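You operate a simulated robot arm through the tools that you are given. There is no shell and no other tool. Be economical: measure what you need, move in short steps, check, and stop when the job is done.

The job below is to be done with a simulated robot arm. You get a single attempt, and the scene is never put back.

JOB
Take the thermometer and leave it on the booklet on the top of the planning bench.

The check looks at the end state, three seconds after you hand in, the way a careful person would. Anything else that was tipped, shoved, dropped, spilled or broken makes it a failure.

ROBOT AND FRAMES
A 6-joint arm with a two-finger parallel gripper, fixed in place. Base frame: the origin is at the foot of the arm, x ahead of it, y to its left, z up; the work surface is at about z = 0. Units: m, rad, N and s.
With the tool pointing down near the work surface it reaches from about 0.14 to 0.58 m from the base axis. Its first joint turns from -1.152 to 1.152 rad. Payload 2.1 kg.
The tool frame sits at the grasp point between the pads (the TCP): z along the fingers, y along the line on which they close. The tips reach 0.03 m beyond it. Largest opening 0.094 m; finger width 0.028, thickness 0.01; the body of the gripper, 0.05 by 0.096 m, starts 0.055 m behind the TCP.
Orientation is that of the tool frame in the base frame, as [roll, pitch, yaw] about the fixed x, y, z axes, in that order (R = Rz(yaw) Ry(pitch) Rx(roll)). With the fingers straight down and closing along the base's y, the tool's x points along the base's -x, its y along +y and its z along -z.

CONTROLS
- The arm moves only by the tool step_arm. Its argument "series" is a list of rows, each an object (a shift or turn left out is 0, a gripper value left out holds the last) with "linear": the shift along the tool's x, y, z in m, a list of three; "spin": the turn about the tool's z in rad. In form: [{"linear": [x, y, z], "spin": spin}, ...]. A call has 1 to 20 rows; each row shifts and turns the commanded pose from where the row before left it, along the tool's axes as they then stand. "jaw" is the opening in per cent of the stroke, from 0 (shut) to 100 (fully open), set as the call begins (left out, the last holds). Rows are played at 5 a second. More than 0.05 m and 0.15 rad between two rows, or a gripper value outside its range, and nothing of the call is played. Where a pose cannot be reached the arm comes as near as it can. A force on the tool above 40 N (or 10 N above the force at the start of the call, whichever is more), or a blocked arm, ends the call early, and 0.2 s more pass. The fingers move at their own pace (about 0.072 m/s each) and stop on an object; they squeeze with about 33 N. The grip force told is the motor's: it shows also when the fingers shut on nothing. Time passes only in rows, and 0.2 s behind the last, so rows that do not move let the fingers close. It gives the time, the measured TCP pose, the force on the tool (base axes), the opening and the grip force at its end, in the units of the frame above (readings bear some noise).
- Cameras (640 x 400 px; columns grow to the right, rows downward): "scene" is fixed at [0.0189, -0.3487, 0.5027]; the picture's right is [0.98, -0.19, 0.00], its down [-0.08, -0.39, -0.92] and it looks along [0.18, 0.90, -0.39] (base axes); focal length 327 px, centre (320, 200). "wrist" rides on the gripper at [-0.037, 0, -0.058] in the tool frame; the picture's right is [0.00, -1.00, 0.00], its down [0.97, 0.00, -0.24] and it looks along [0.24, 0.00, 0.97] (tool axes); focal length 218 px, centre (320, 200). There is no depth. A picture from a camera that has moved, and an enlarged one, comes with that camera's place and axes in the base frame and with its lens.
- snapshot(camera): a new picture of that camera. It takes no simulated time.
- inspect(camera, box): a new picture of the part [left, top, right, bottom] of that camera's present view, enlarged. It takes no simulated time.
- hand_in(): hands the job in; it is judged then, once.

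Go step by step. Nothing tells you positions but the pictures and the camera data: compare them with the known pose of the tool, close in by small moves and look again before you grip or let go. The budget is 90 turns and 42 pictures, counting those below and the enlarged ones. Unless the task says otherwise, let go and move clear before handing in, and close with one line.

The tools are called after "Call:" by a JSON object that holds its "api" and its "payload". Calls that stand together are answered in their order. step_arm: Moves the arm, as the interface text tells. Its arguments: {"type":"object","properties":{"series":{"type":"array","items":{"type":"object","properties":{"linear":{"type":"array","items":{"type":"number"}},"spin":{"type":"number"}}}},"jaw":{"type":"number"}},"required":["series"]} The other tools are called the same way: snapshot (camera) takes a picture; inspect (camera, box) takes an enlarged picture of a part of a camera's view; hand_in () hands the job in.

At the start:

```text
t: 0.0
eef_pos: [0.1734, 0.2177, 0.3008]
tool_rot: [-3.141, 0.001, -3.141]
force: [-0.8, 0.6, -0.5]
gripper_width: 0.0941
grip_force: 0.1
```

scene: 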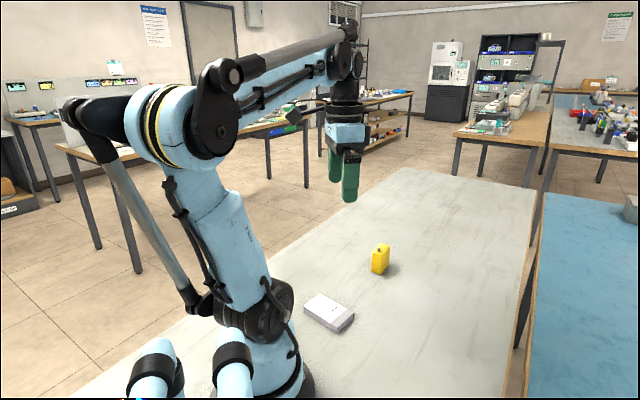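
wrist: 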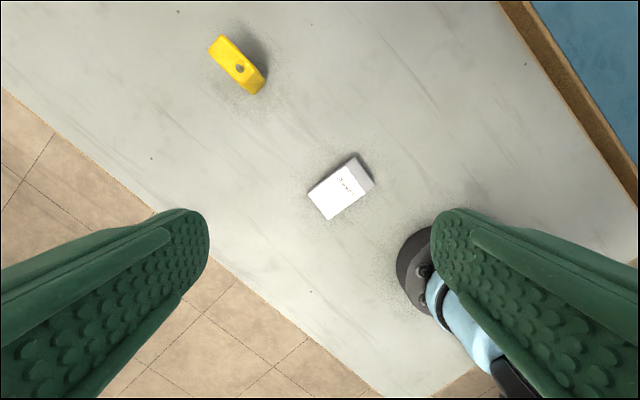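

I see a yellow object and a white, booklet-like object on the bench. I'll enlarge both views to tell which is which.

Call:
{"api": "inspect", "payload": {"camera": "scene", "box": [280, 220, 440, 350]}}

Call:
{"api": "inspect", "payload": {"camera": "wrist", "box": [180, 20, 400, 230]}}

```text
3.08 times, centred on (360, 285) of scene
camera zoom: at [0.0189, -0.3487, 0.5027], right [0.98, -0.19, 0.0], down [-0.08, -0.39, -0.92], along [0.18, 0.9, -0.39], focal length 1006 px, centre (197, -62)
```

zoom: 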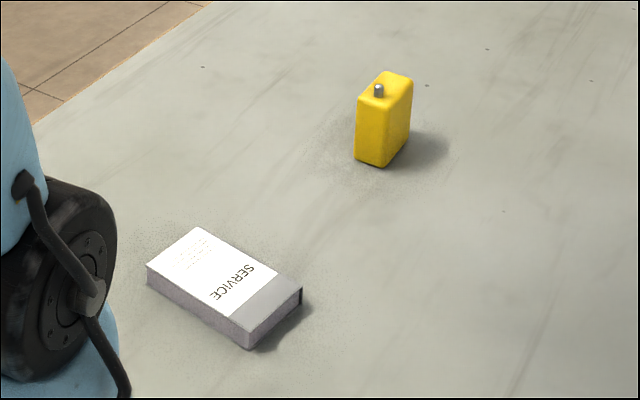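

```text
1.90 times, centred on (290, 125) of wrist
camera zoom: at [0.2099, 0.2174, 0.3576], right [0.0, -1.0, 0.0], down [-0.97, 0.0, 0.24], along [-0.24, 0.0, -0.97], focal length 416 px, centre (377, 343)
```

zoom: 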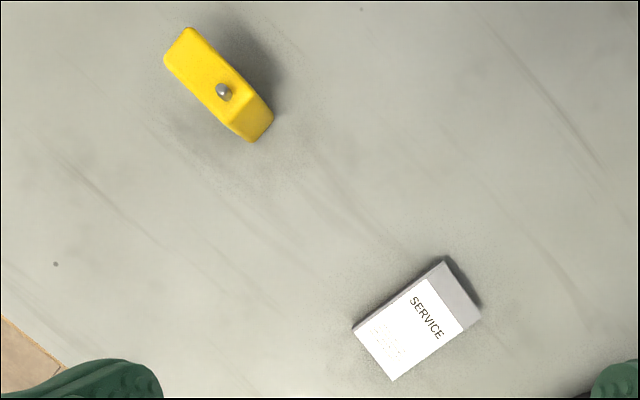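

The yellow housing with the probe is the thermometer. It stands near (0.314, 0.328), about 0.057 high and 0.024 thick, with its long side at about 45°. The SERVICE booklet is near (0.142, 0.183), about 0.014 thick. I'll turn the tool and move above the thermometer.

Call:
{"api": "step_arm", "payload": {"series": [{"spin": -0.131}, {"spin": -0.131}, {"spin": -0.131}, {"spin": -0.131}, {"spin": -0.131}, {"spin": -0.131}, {"linear": [-0.0296, -0.0036, 0.0167]}, {"linear": [-0.0296, -0.0036, 0.0167]}, {"linear": [-0.0296, -0.0036, 0.0167]}, {"linear": [-0.0296, -0.0036, 0.0167]}, {"linear": [-0.0296, -0.0036, 0.0167]}, {"linear": [-0.0296, -0.0036, 0.0167]}, {}], "jaw": 100}}

Call:
{"api": "snapshot", "payload": {"camera": "wrist"}}

Call:
{"api": "snapshot", "payload": {"camera": "scene"}}

```text
t: 2.8
eef_pos: [0.3132, 0.3269, 0.2005]
tool_rot: [3.141, 0.0, -2.355]
force: [0.3, -1.0, -0.2]
gripper_width: 0.0941
grip_force: 0.0
```

```text
37 pictures are left
camera wrist: at [0.3398, 0.3542, 0.2564], right [0.71, -0.71, 0.0], down [-0.69, -0.69, 0.24], along [-0.17, -0.17, -0.97], focal length 218 px, centre (320, 200)
```

wrist: 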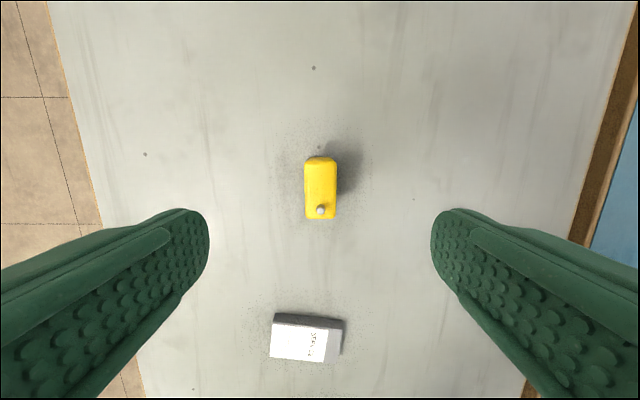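

```text
36 pictures are left
```

scene: 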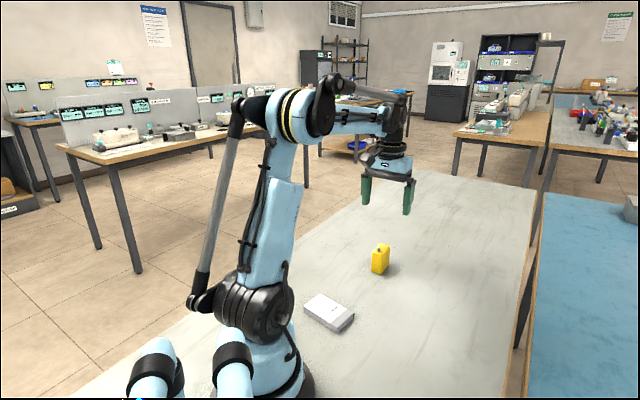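

The thermometer is centred between the fingers and squared up, with its centre about 4 mm toward the base from the TCP. I'll go part way down and look again.

Call:
{"api": "step_arm", "payload": {"series": [{"linear": [0.004, 0, 0.02]}, {"linear": [0, 0, 0.025]}, {"linear": [0, 0, 0.025]}, {"linear": [0, 0, 0.025]}, {}]}}

Call:
{"api": "snapshot", "payload": {"camera": "wrist"}}

```text
t: 4.0
eef_pos: [0.3096, 0.3246, 0.1072]
tool_rot: [-3.141, -0.001, -2.355]
force: [-0.4, -0.1, -0.4]
gripper_width: 0.0939
grip_force: 0.1
```

```text
35 pictures are left
camera wrist: at [0.336, 0.3507, 0.1634], right [0.71, -0.71, 0.0], down [-0.69, -0.69, 0.24], along [-0.17, -0.17, -0.97], focal length 218 px, centre (320, 200)
```

wrist: 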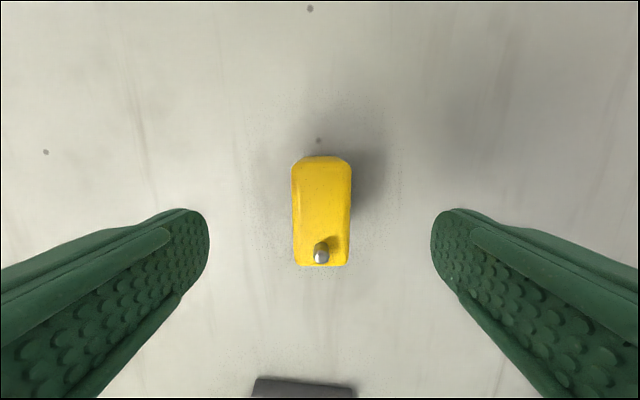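

The fingers straddle the thermometer cleanly. I'll go down to about 0.04 and grip.

Call:
{"api": "step_arm", "payload": {"series": [{"linear": [-0.001, 0, 0.022]}, {"linear": [0, 0, 0.022]}, {"linear": [0, 0, 0.021]}, {}, {}]}}

Call:
{"api": "step_arm", "payload": {"series": [{}, {}, {}, {}, {}, {}], "jaw": 0}}

Call:
{"api": "snapshot", "payload": {"camera": "wrist"}}

```text
t: 5.2
eef_pos: [0.3111, 0.3262, 0.0409]
tool_rot: [-3.141, -0.001, -2.354]
force: [1.4, 0.4, -0.1]
gripper_width: 0.0938
grip_force: 0.1
```

```text
t: 6.6
eef_pos: [0.3104, 0.3247, 0.0404]
tool_rot: [3.141, 0.001, -2.354]
force: [0.1, -0.2, 0.5]
gripper_width: 0.0337
grip_force: 32.9
```

```text
34 pictures are left
camera wrist: at [0.3379, 0.3516, 0.098], right [0.71, -0.71, 0.0], down [-0.69, -0.69, 0.24], along [-0.17, -0.17, -0.97], focal length 218 px, centre (320, 200)
```

wrist: 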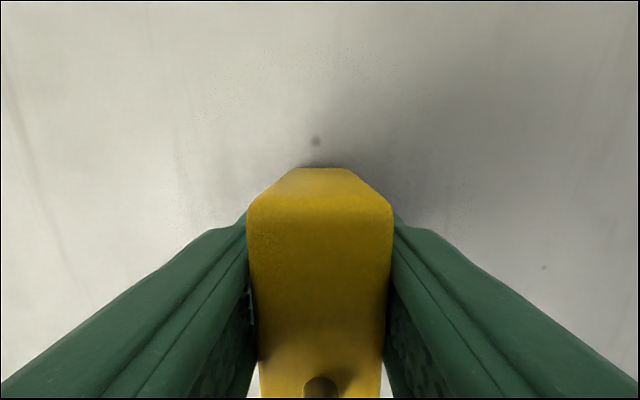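

It is gripped, with the opening at 0.034. I'll lift it and check the hold.

Call:
{"api": "step_arm", "payload": {"series": [{"linear": [0, 0, -0.01]}, {"linear": [0, 0, -0.02]}, {"linear": [0, 0, -0.03]}, {"linear": [0, 0, -0.03]}, {"linear": [0, 0, -0.03]}, {}]}}

Call:
{"api": "snapshot", "payload": {"camera": "scene"}}

Call:
{"api": "snapshot", "payload": {"camera": "wrist"}}

```text
t: 8.0
eef_pos: [0.31, 0.324, 0.1621]
tool_rot: [-3.141, 0.0, -2.355]
force: [0.8, 0.4, -0.4]
gripper_width: 0.0336
grip_force: 32.8
```

```text
33 pictures are left
```

scene: 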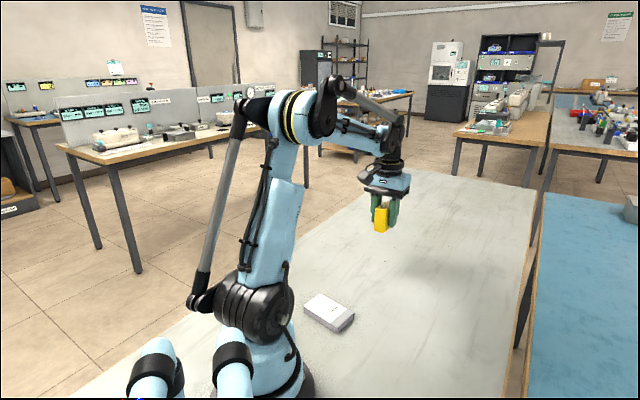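

```text
32 pictures are left
camera wrist: at [0.337, 0.3505, 0.2182], right [0.71, -0.71, 0.0], down [-0.69, -0.69, 0.24], along [-0.17, -0.17, -0.97], focal length 218 px, centre (320, 200)
```

wrist: 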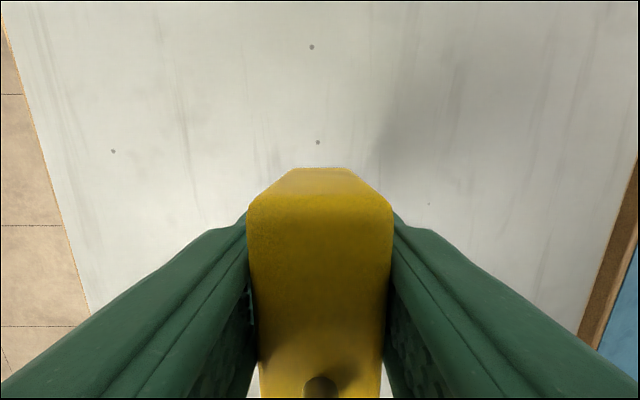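

The thermometer is held upright and centred on the TCP, with its bottom about 0.04 below it. I'll carry it above the booklet and turn it to match the booklet's long side.

Call:
{"api": "step_arm", "payload": {"series": [{"linear": [0.018, 0.0016, 0]}, {"linear": [0.0364, 0.0032, 0]}, {"linear": [0.0364, 0.0032, 0]}, {"linear": [0.0364, 0.0032, 0]}, {"linear": [0.0364, 0.0032, 0]}, {"linear": [0.0364, 0.0032, 0]}, {"linear": [0.0185, 0.0016, 0]}, {}]}}

Call:
{"api": "step_arm", "payload": {"series": [{"spin": 0.12}, {"spin": 0.12}, {"spin": 0.12}, {"spin": 0.12}, {"spin": 0.12}, {"spin": 0.12}, {"spin": 0.12}, {"spin": 0.12}, {"spin": 0.12}, {"spin": 0.12}, {"spin": 0.12}, {"spin": 0.12}, {"spin": 0.12}, {"spin": 0.12}, {"spin": 0.037}, {}]}}

Call:
{"api": "snapshot", "payload": {"camera": "wrist"}}

Call:
{"api": "snapshot", "payload": {"camera": "scene"}}

```text
t: 9.8
eef_pos: [0.1422, 0.1837, 0.1605]
tool_rot: [3.141, -0.001, -2.356]
force: [-0.2, 0.5, -0.8]
gripper_width: 0.0339
grip_force: 32.7
```

```text
t: 13.2
eef_pos: [0.1446, 0.1847, 0.1605]
tool_rot: [3.141, -0.001, 2.208]
force: [-0.1, 0.2, -0.9]
gripper_width: 0.0337
grip_force: 32.9
```

```text
31 pictures are left
camera wrist: at [0.1656, 0.1548, 0.2173], right [-0.8, -0.6, 0.0], down [-0.58, 0.78, 0.24], along [-0.14, 0.19, -0.97], focal length 218 px, centre (320, 200)
```

wrist: 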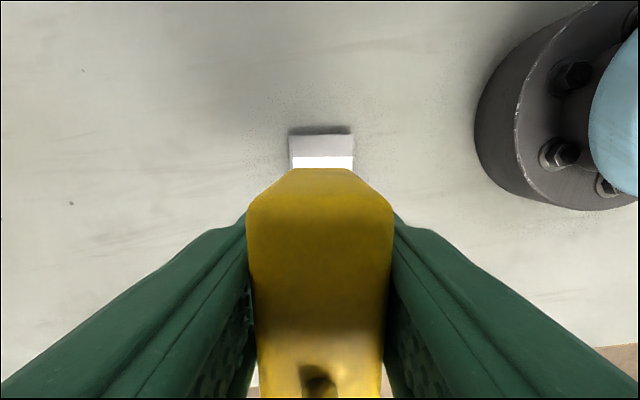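

```text
30 pictures are left
```

scene: 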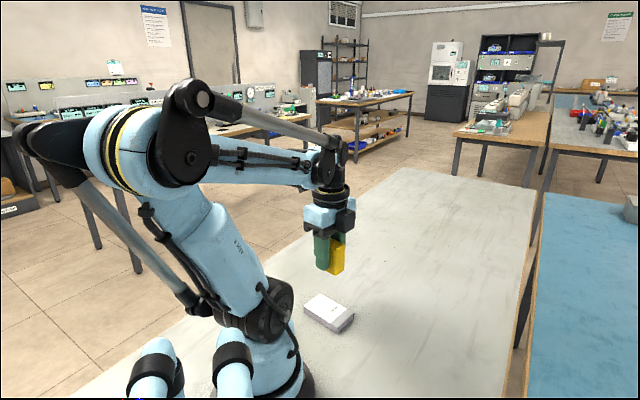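

The booklet is lined up under the thermometer, within about 2 mm on both axes. I'll lower to just above contact and check.

Call:
{"api": "step_arm", "payload": {"series": [{"linear": [-0.0015, 0, 0.025]}, {"linear": [0, 0, 0.025]}, {"linear": [0, 0, 0.025]}, {"linear": [0, 0, 0.02]}, {}, {}]}}

Call:
{"api": "inspect", "payload": {"camera": "scene", "box": [280, 220, 400, 350]}}

Call:
{"api": "snapshot", "payload": {"camera": "wrist"}}

```text
t: 14.6
eef_pos: [0.1432, 0.1842, 0.067]
tool_rot: [3.141, 0.0, 2.212]
force: [-0.3, 0.1, -1.0]
gripper_width: 0.0336
grip_force: 33.6
```

```text
3.08 times, centred on (340, 285) of scene
camera zoom: at [0.0189, -0.3487, 0.5027], right [0.98, -0.19, 0.0], down [-0.08, -0.39, -0.92], along [0.18, 0.9, -0.39], focal length 1006 px, centre (258, -62)
```

zoom: 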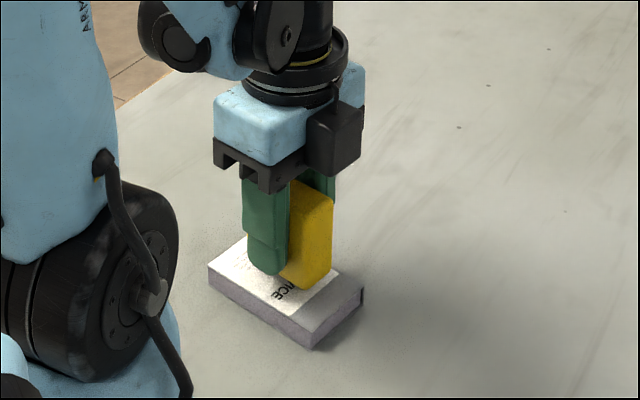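

```text
28 pictures are left
camera wrist: at [0.1668, 0.1538, 0.1238], right [-0.8, -0.6, 0.0], down [-0.58, 0.78, 0.24], along [-0.14, 0.19, -0.97], focal length 218 px, centre (320, 200)
```

wrist: 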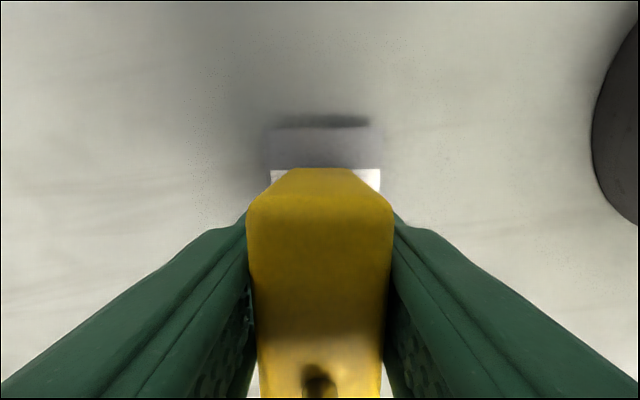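

It is centred to about 2 mm, with a gap of roughly 1 cm left. I'll lower gently and watch the force.

Call:
{"api": "step_arm", "payload": {"series": [{"linear": [0, -0.0015, 0.004]}, {"linear": [0, 0, 0.003]}, {"linear": [0, 0, 0.002]}, {}, {}]}}

Call:
{"api": "step_arm", "payload": {"series": [{"linear": [0, 0, 0.001]}, {"linear": [0, 0, 0.001]}, {}]}}

Call:
{"api": "inspect", "payload": {"camera": "scene", "box": [310, 260, 370, 340]}}

```text
t: 15.8
eef_pos: [0.1418, 0.1819, 0.0571]
tool_rot: [3.14, 0.0, 2.21]
force: [-0.4, -0.4, 24.9]
gripper_width: 0.0338
grip_force: 32.6
```

```text
t: 16.6
eef_pos: [0.1432, 0.1821, 0.0551]
tool_rot: [3.139, 0.0, 2.209]
force: [0.8, 5.4, 24.7]
gripper_width: 0.0338
grip_force: 33.1
```

```text
5.00 times, centred on (340, 300) of scene
camera zoom: at [0.0189, -0.3487, 0.5026], right [0.98, -0.19, 0.0], down [-0.08, -0.39, -0.92], along [0.18, 0.9, -0.39], focal length 1634 px, centre (220, -300)
```

zoom: 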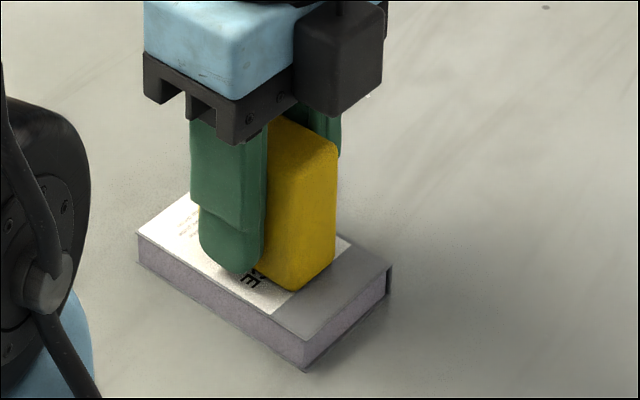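

It is resting on the booklet with 25 N of downward press. I'll back off slightly before letting go.

Call:
{"api": "step_arm", "payload": {"series": [{"linear": [0, 0, -0.0007]}, {}]}}

```text
t: 17.2
eef_pos: [0.1426, 0.1819, 0.0549]
tool_rot: [-3.141, 0.001, 2.21]
force: [0.4, 0.3, -1.5]
gripper_width: 0.0339
grip_force: 33.1
```

The press is relieved, so I'll open the jaws. The booklet is wider than the thermometer and the fingertips sit above its top, so there is room.

Call:
{"api": "step_arm", "payload": {"series": [{}, {}, {}, {}, {}], "jaw": 75}}

Call:
{"api": "inspect", "payload": {"camera": "scene", "box": [290, 240, 390, 340]}}

Call:
{"api": "snapshot", "payload": {"camera": "wrist"}}

```text
t: 18.4
eef_pos: [0.1423, 0.182, 0.0561]
tool_rot: [-3.141, 0.001, 2.209]
force: [-0.3, 0.1, 0.0]
gripper_width: 0.0705
grip_force: 0.1
```

```text
4.00 times, centred on (340, 290) of scene
camera zoom: at [0.0189, -0.3487, 0.5027], right [0.98, -0.19, 0.0], down [-0.08, -0.39, -0.92], along [0.18, 0.9, -0.39], focal length 1308 px, centre (240, -160)
```

zoom: 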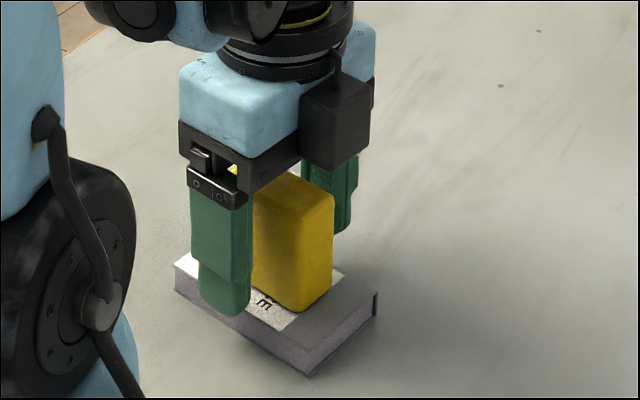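

```text
25 pictures are left
camera wrist: at [0.1653, 0.1528, 0.1125], right [-0.8, -0.6, 0.0], down [-0.58, 0.78, 0.24], along [-0.14, 0.19, -0.97], focal length 218 px, centre (320, 200)
```

wrist: 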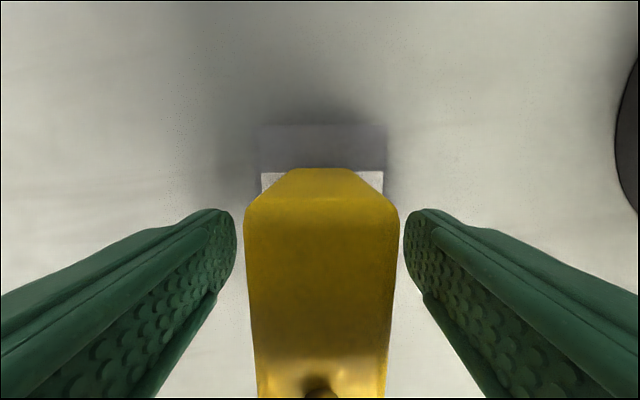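

It stands on the booklet and the fingers are clear on both sides. I'll go straight up and check.

Call:
{"api": "step_arm", "payload": {"series": [{"linear": [0, 0, -0.01]}, {"linear": [0, 0, -0.02]}, {"linear": [0, 0, -0.03]}, {"linear": [0, 0, -0.04]}, {"linear": [0, 0, -0.04]}, {}]}}

Call:
{"api": "snapshot", "payload": {"camera": "wrist"}}

Call:
{"api": "inspect", "payload": {"camera": "scene", "box": [280, 220, 400, 350]}}

```text
t: 19.8
eef_pos: [0.1417, 0.1819, 0.1948]
tool_rot: [-3.141, -0.002, 2.211]
force: [1.0, 0.3, -0.2]
gripper_width: 0.0704
grip_force: 0.1
```

```text
24 pictures are left
camera wrist: at [0.1648, 0.1525, 0.2516], right [-0.8, -0.6, 0.0], down [-0.58, 0.78, 0.24], along [-0.14, 0.19, -0.97], focal length 218 px, centre (320, 200)
```

wrist: 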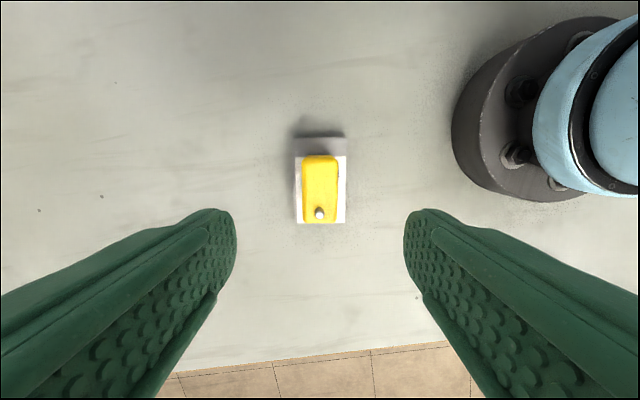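

```text
3.08 times, centred on (340, 285) of scene
camera zoom: at [0.0189, -0.3487, 0.5027], right [0.98, -0.19, 0.0], down [-0.08, -0.39, -0.92], along [0.18, 0.9, -0.39], focal length 1006 px, centre (258, -62)
```

zoom: 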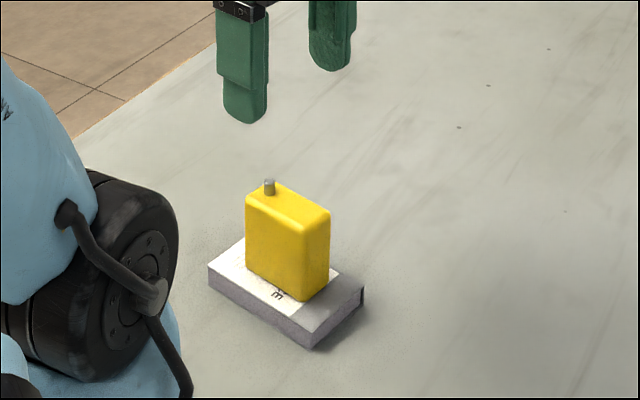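

The thermometer stands upright and centred on the booklet, the booklet has not moved, and the gripper is clear. I'll hand in.

Call:
{"api": "hand_in", "payload": {}}

```text
The job is handed in.
```

The thermometer is standing upright on the SERVICE booklet, the gripper is clear, nothing else was disturbed, and the job is handed in.
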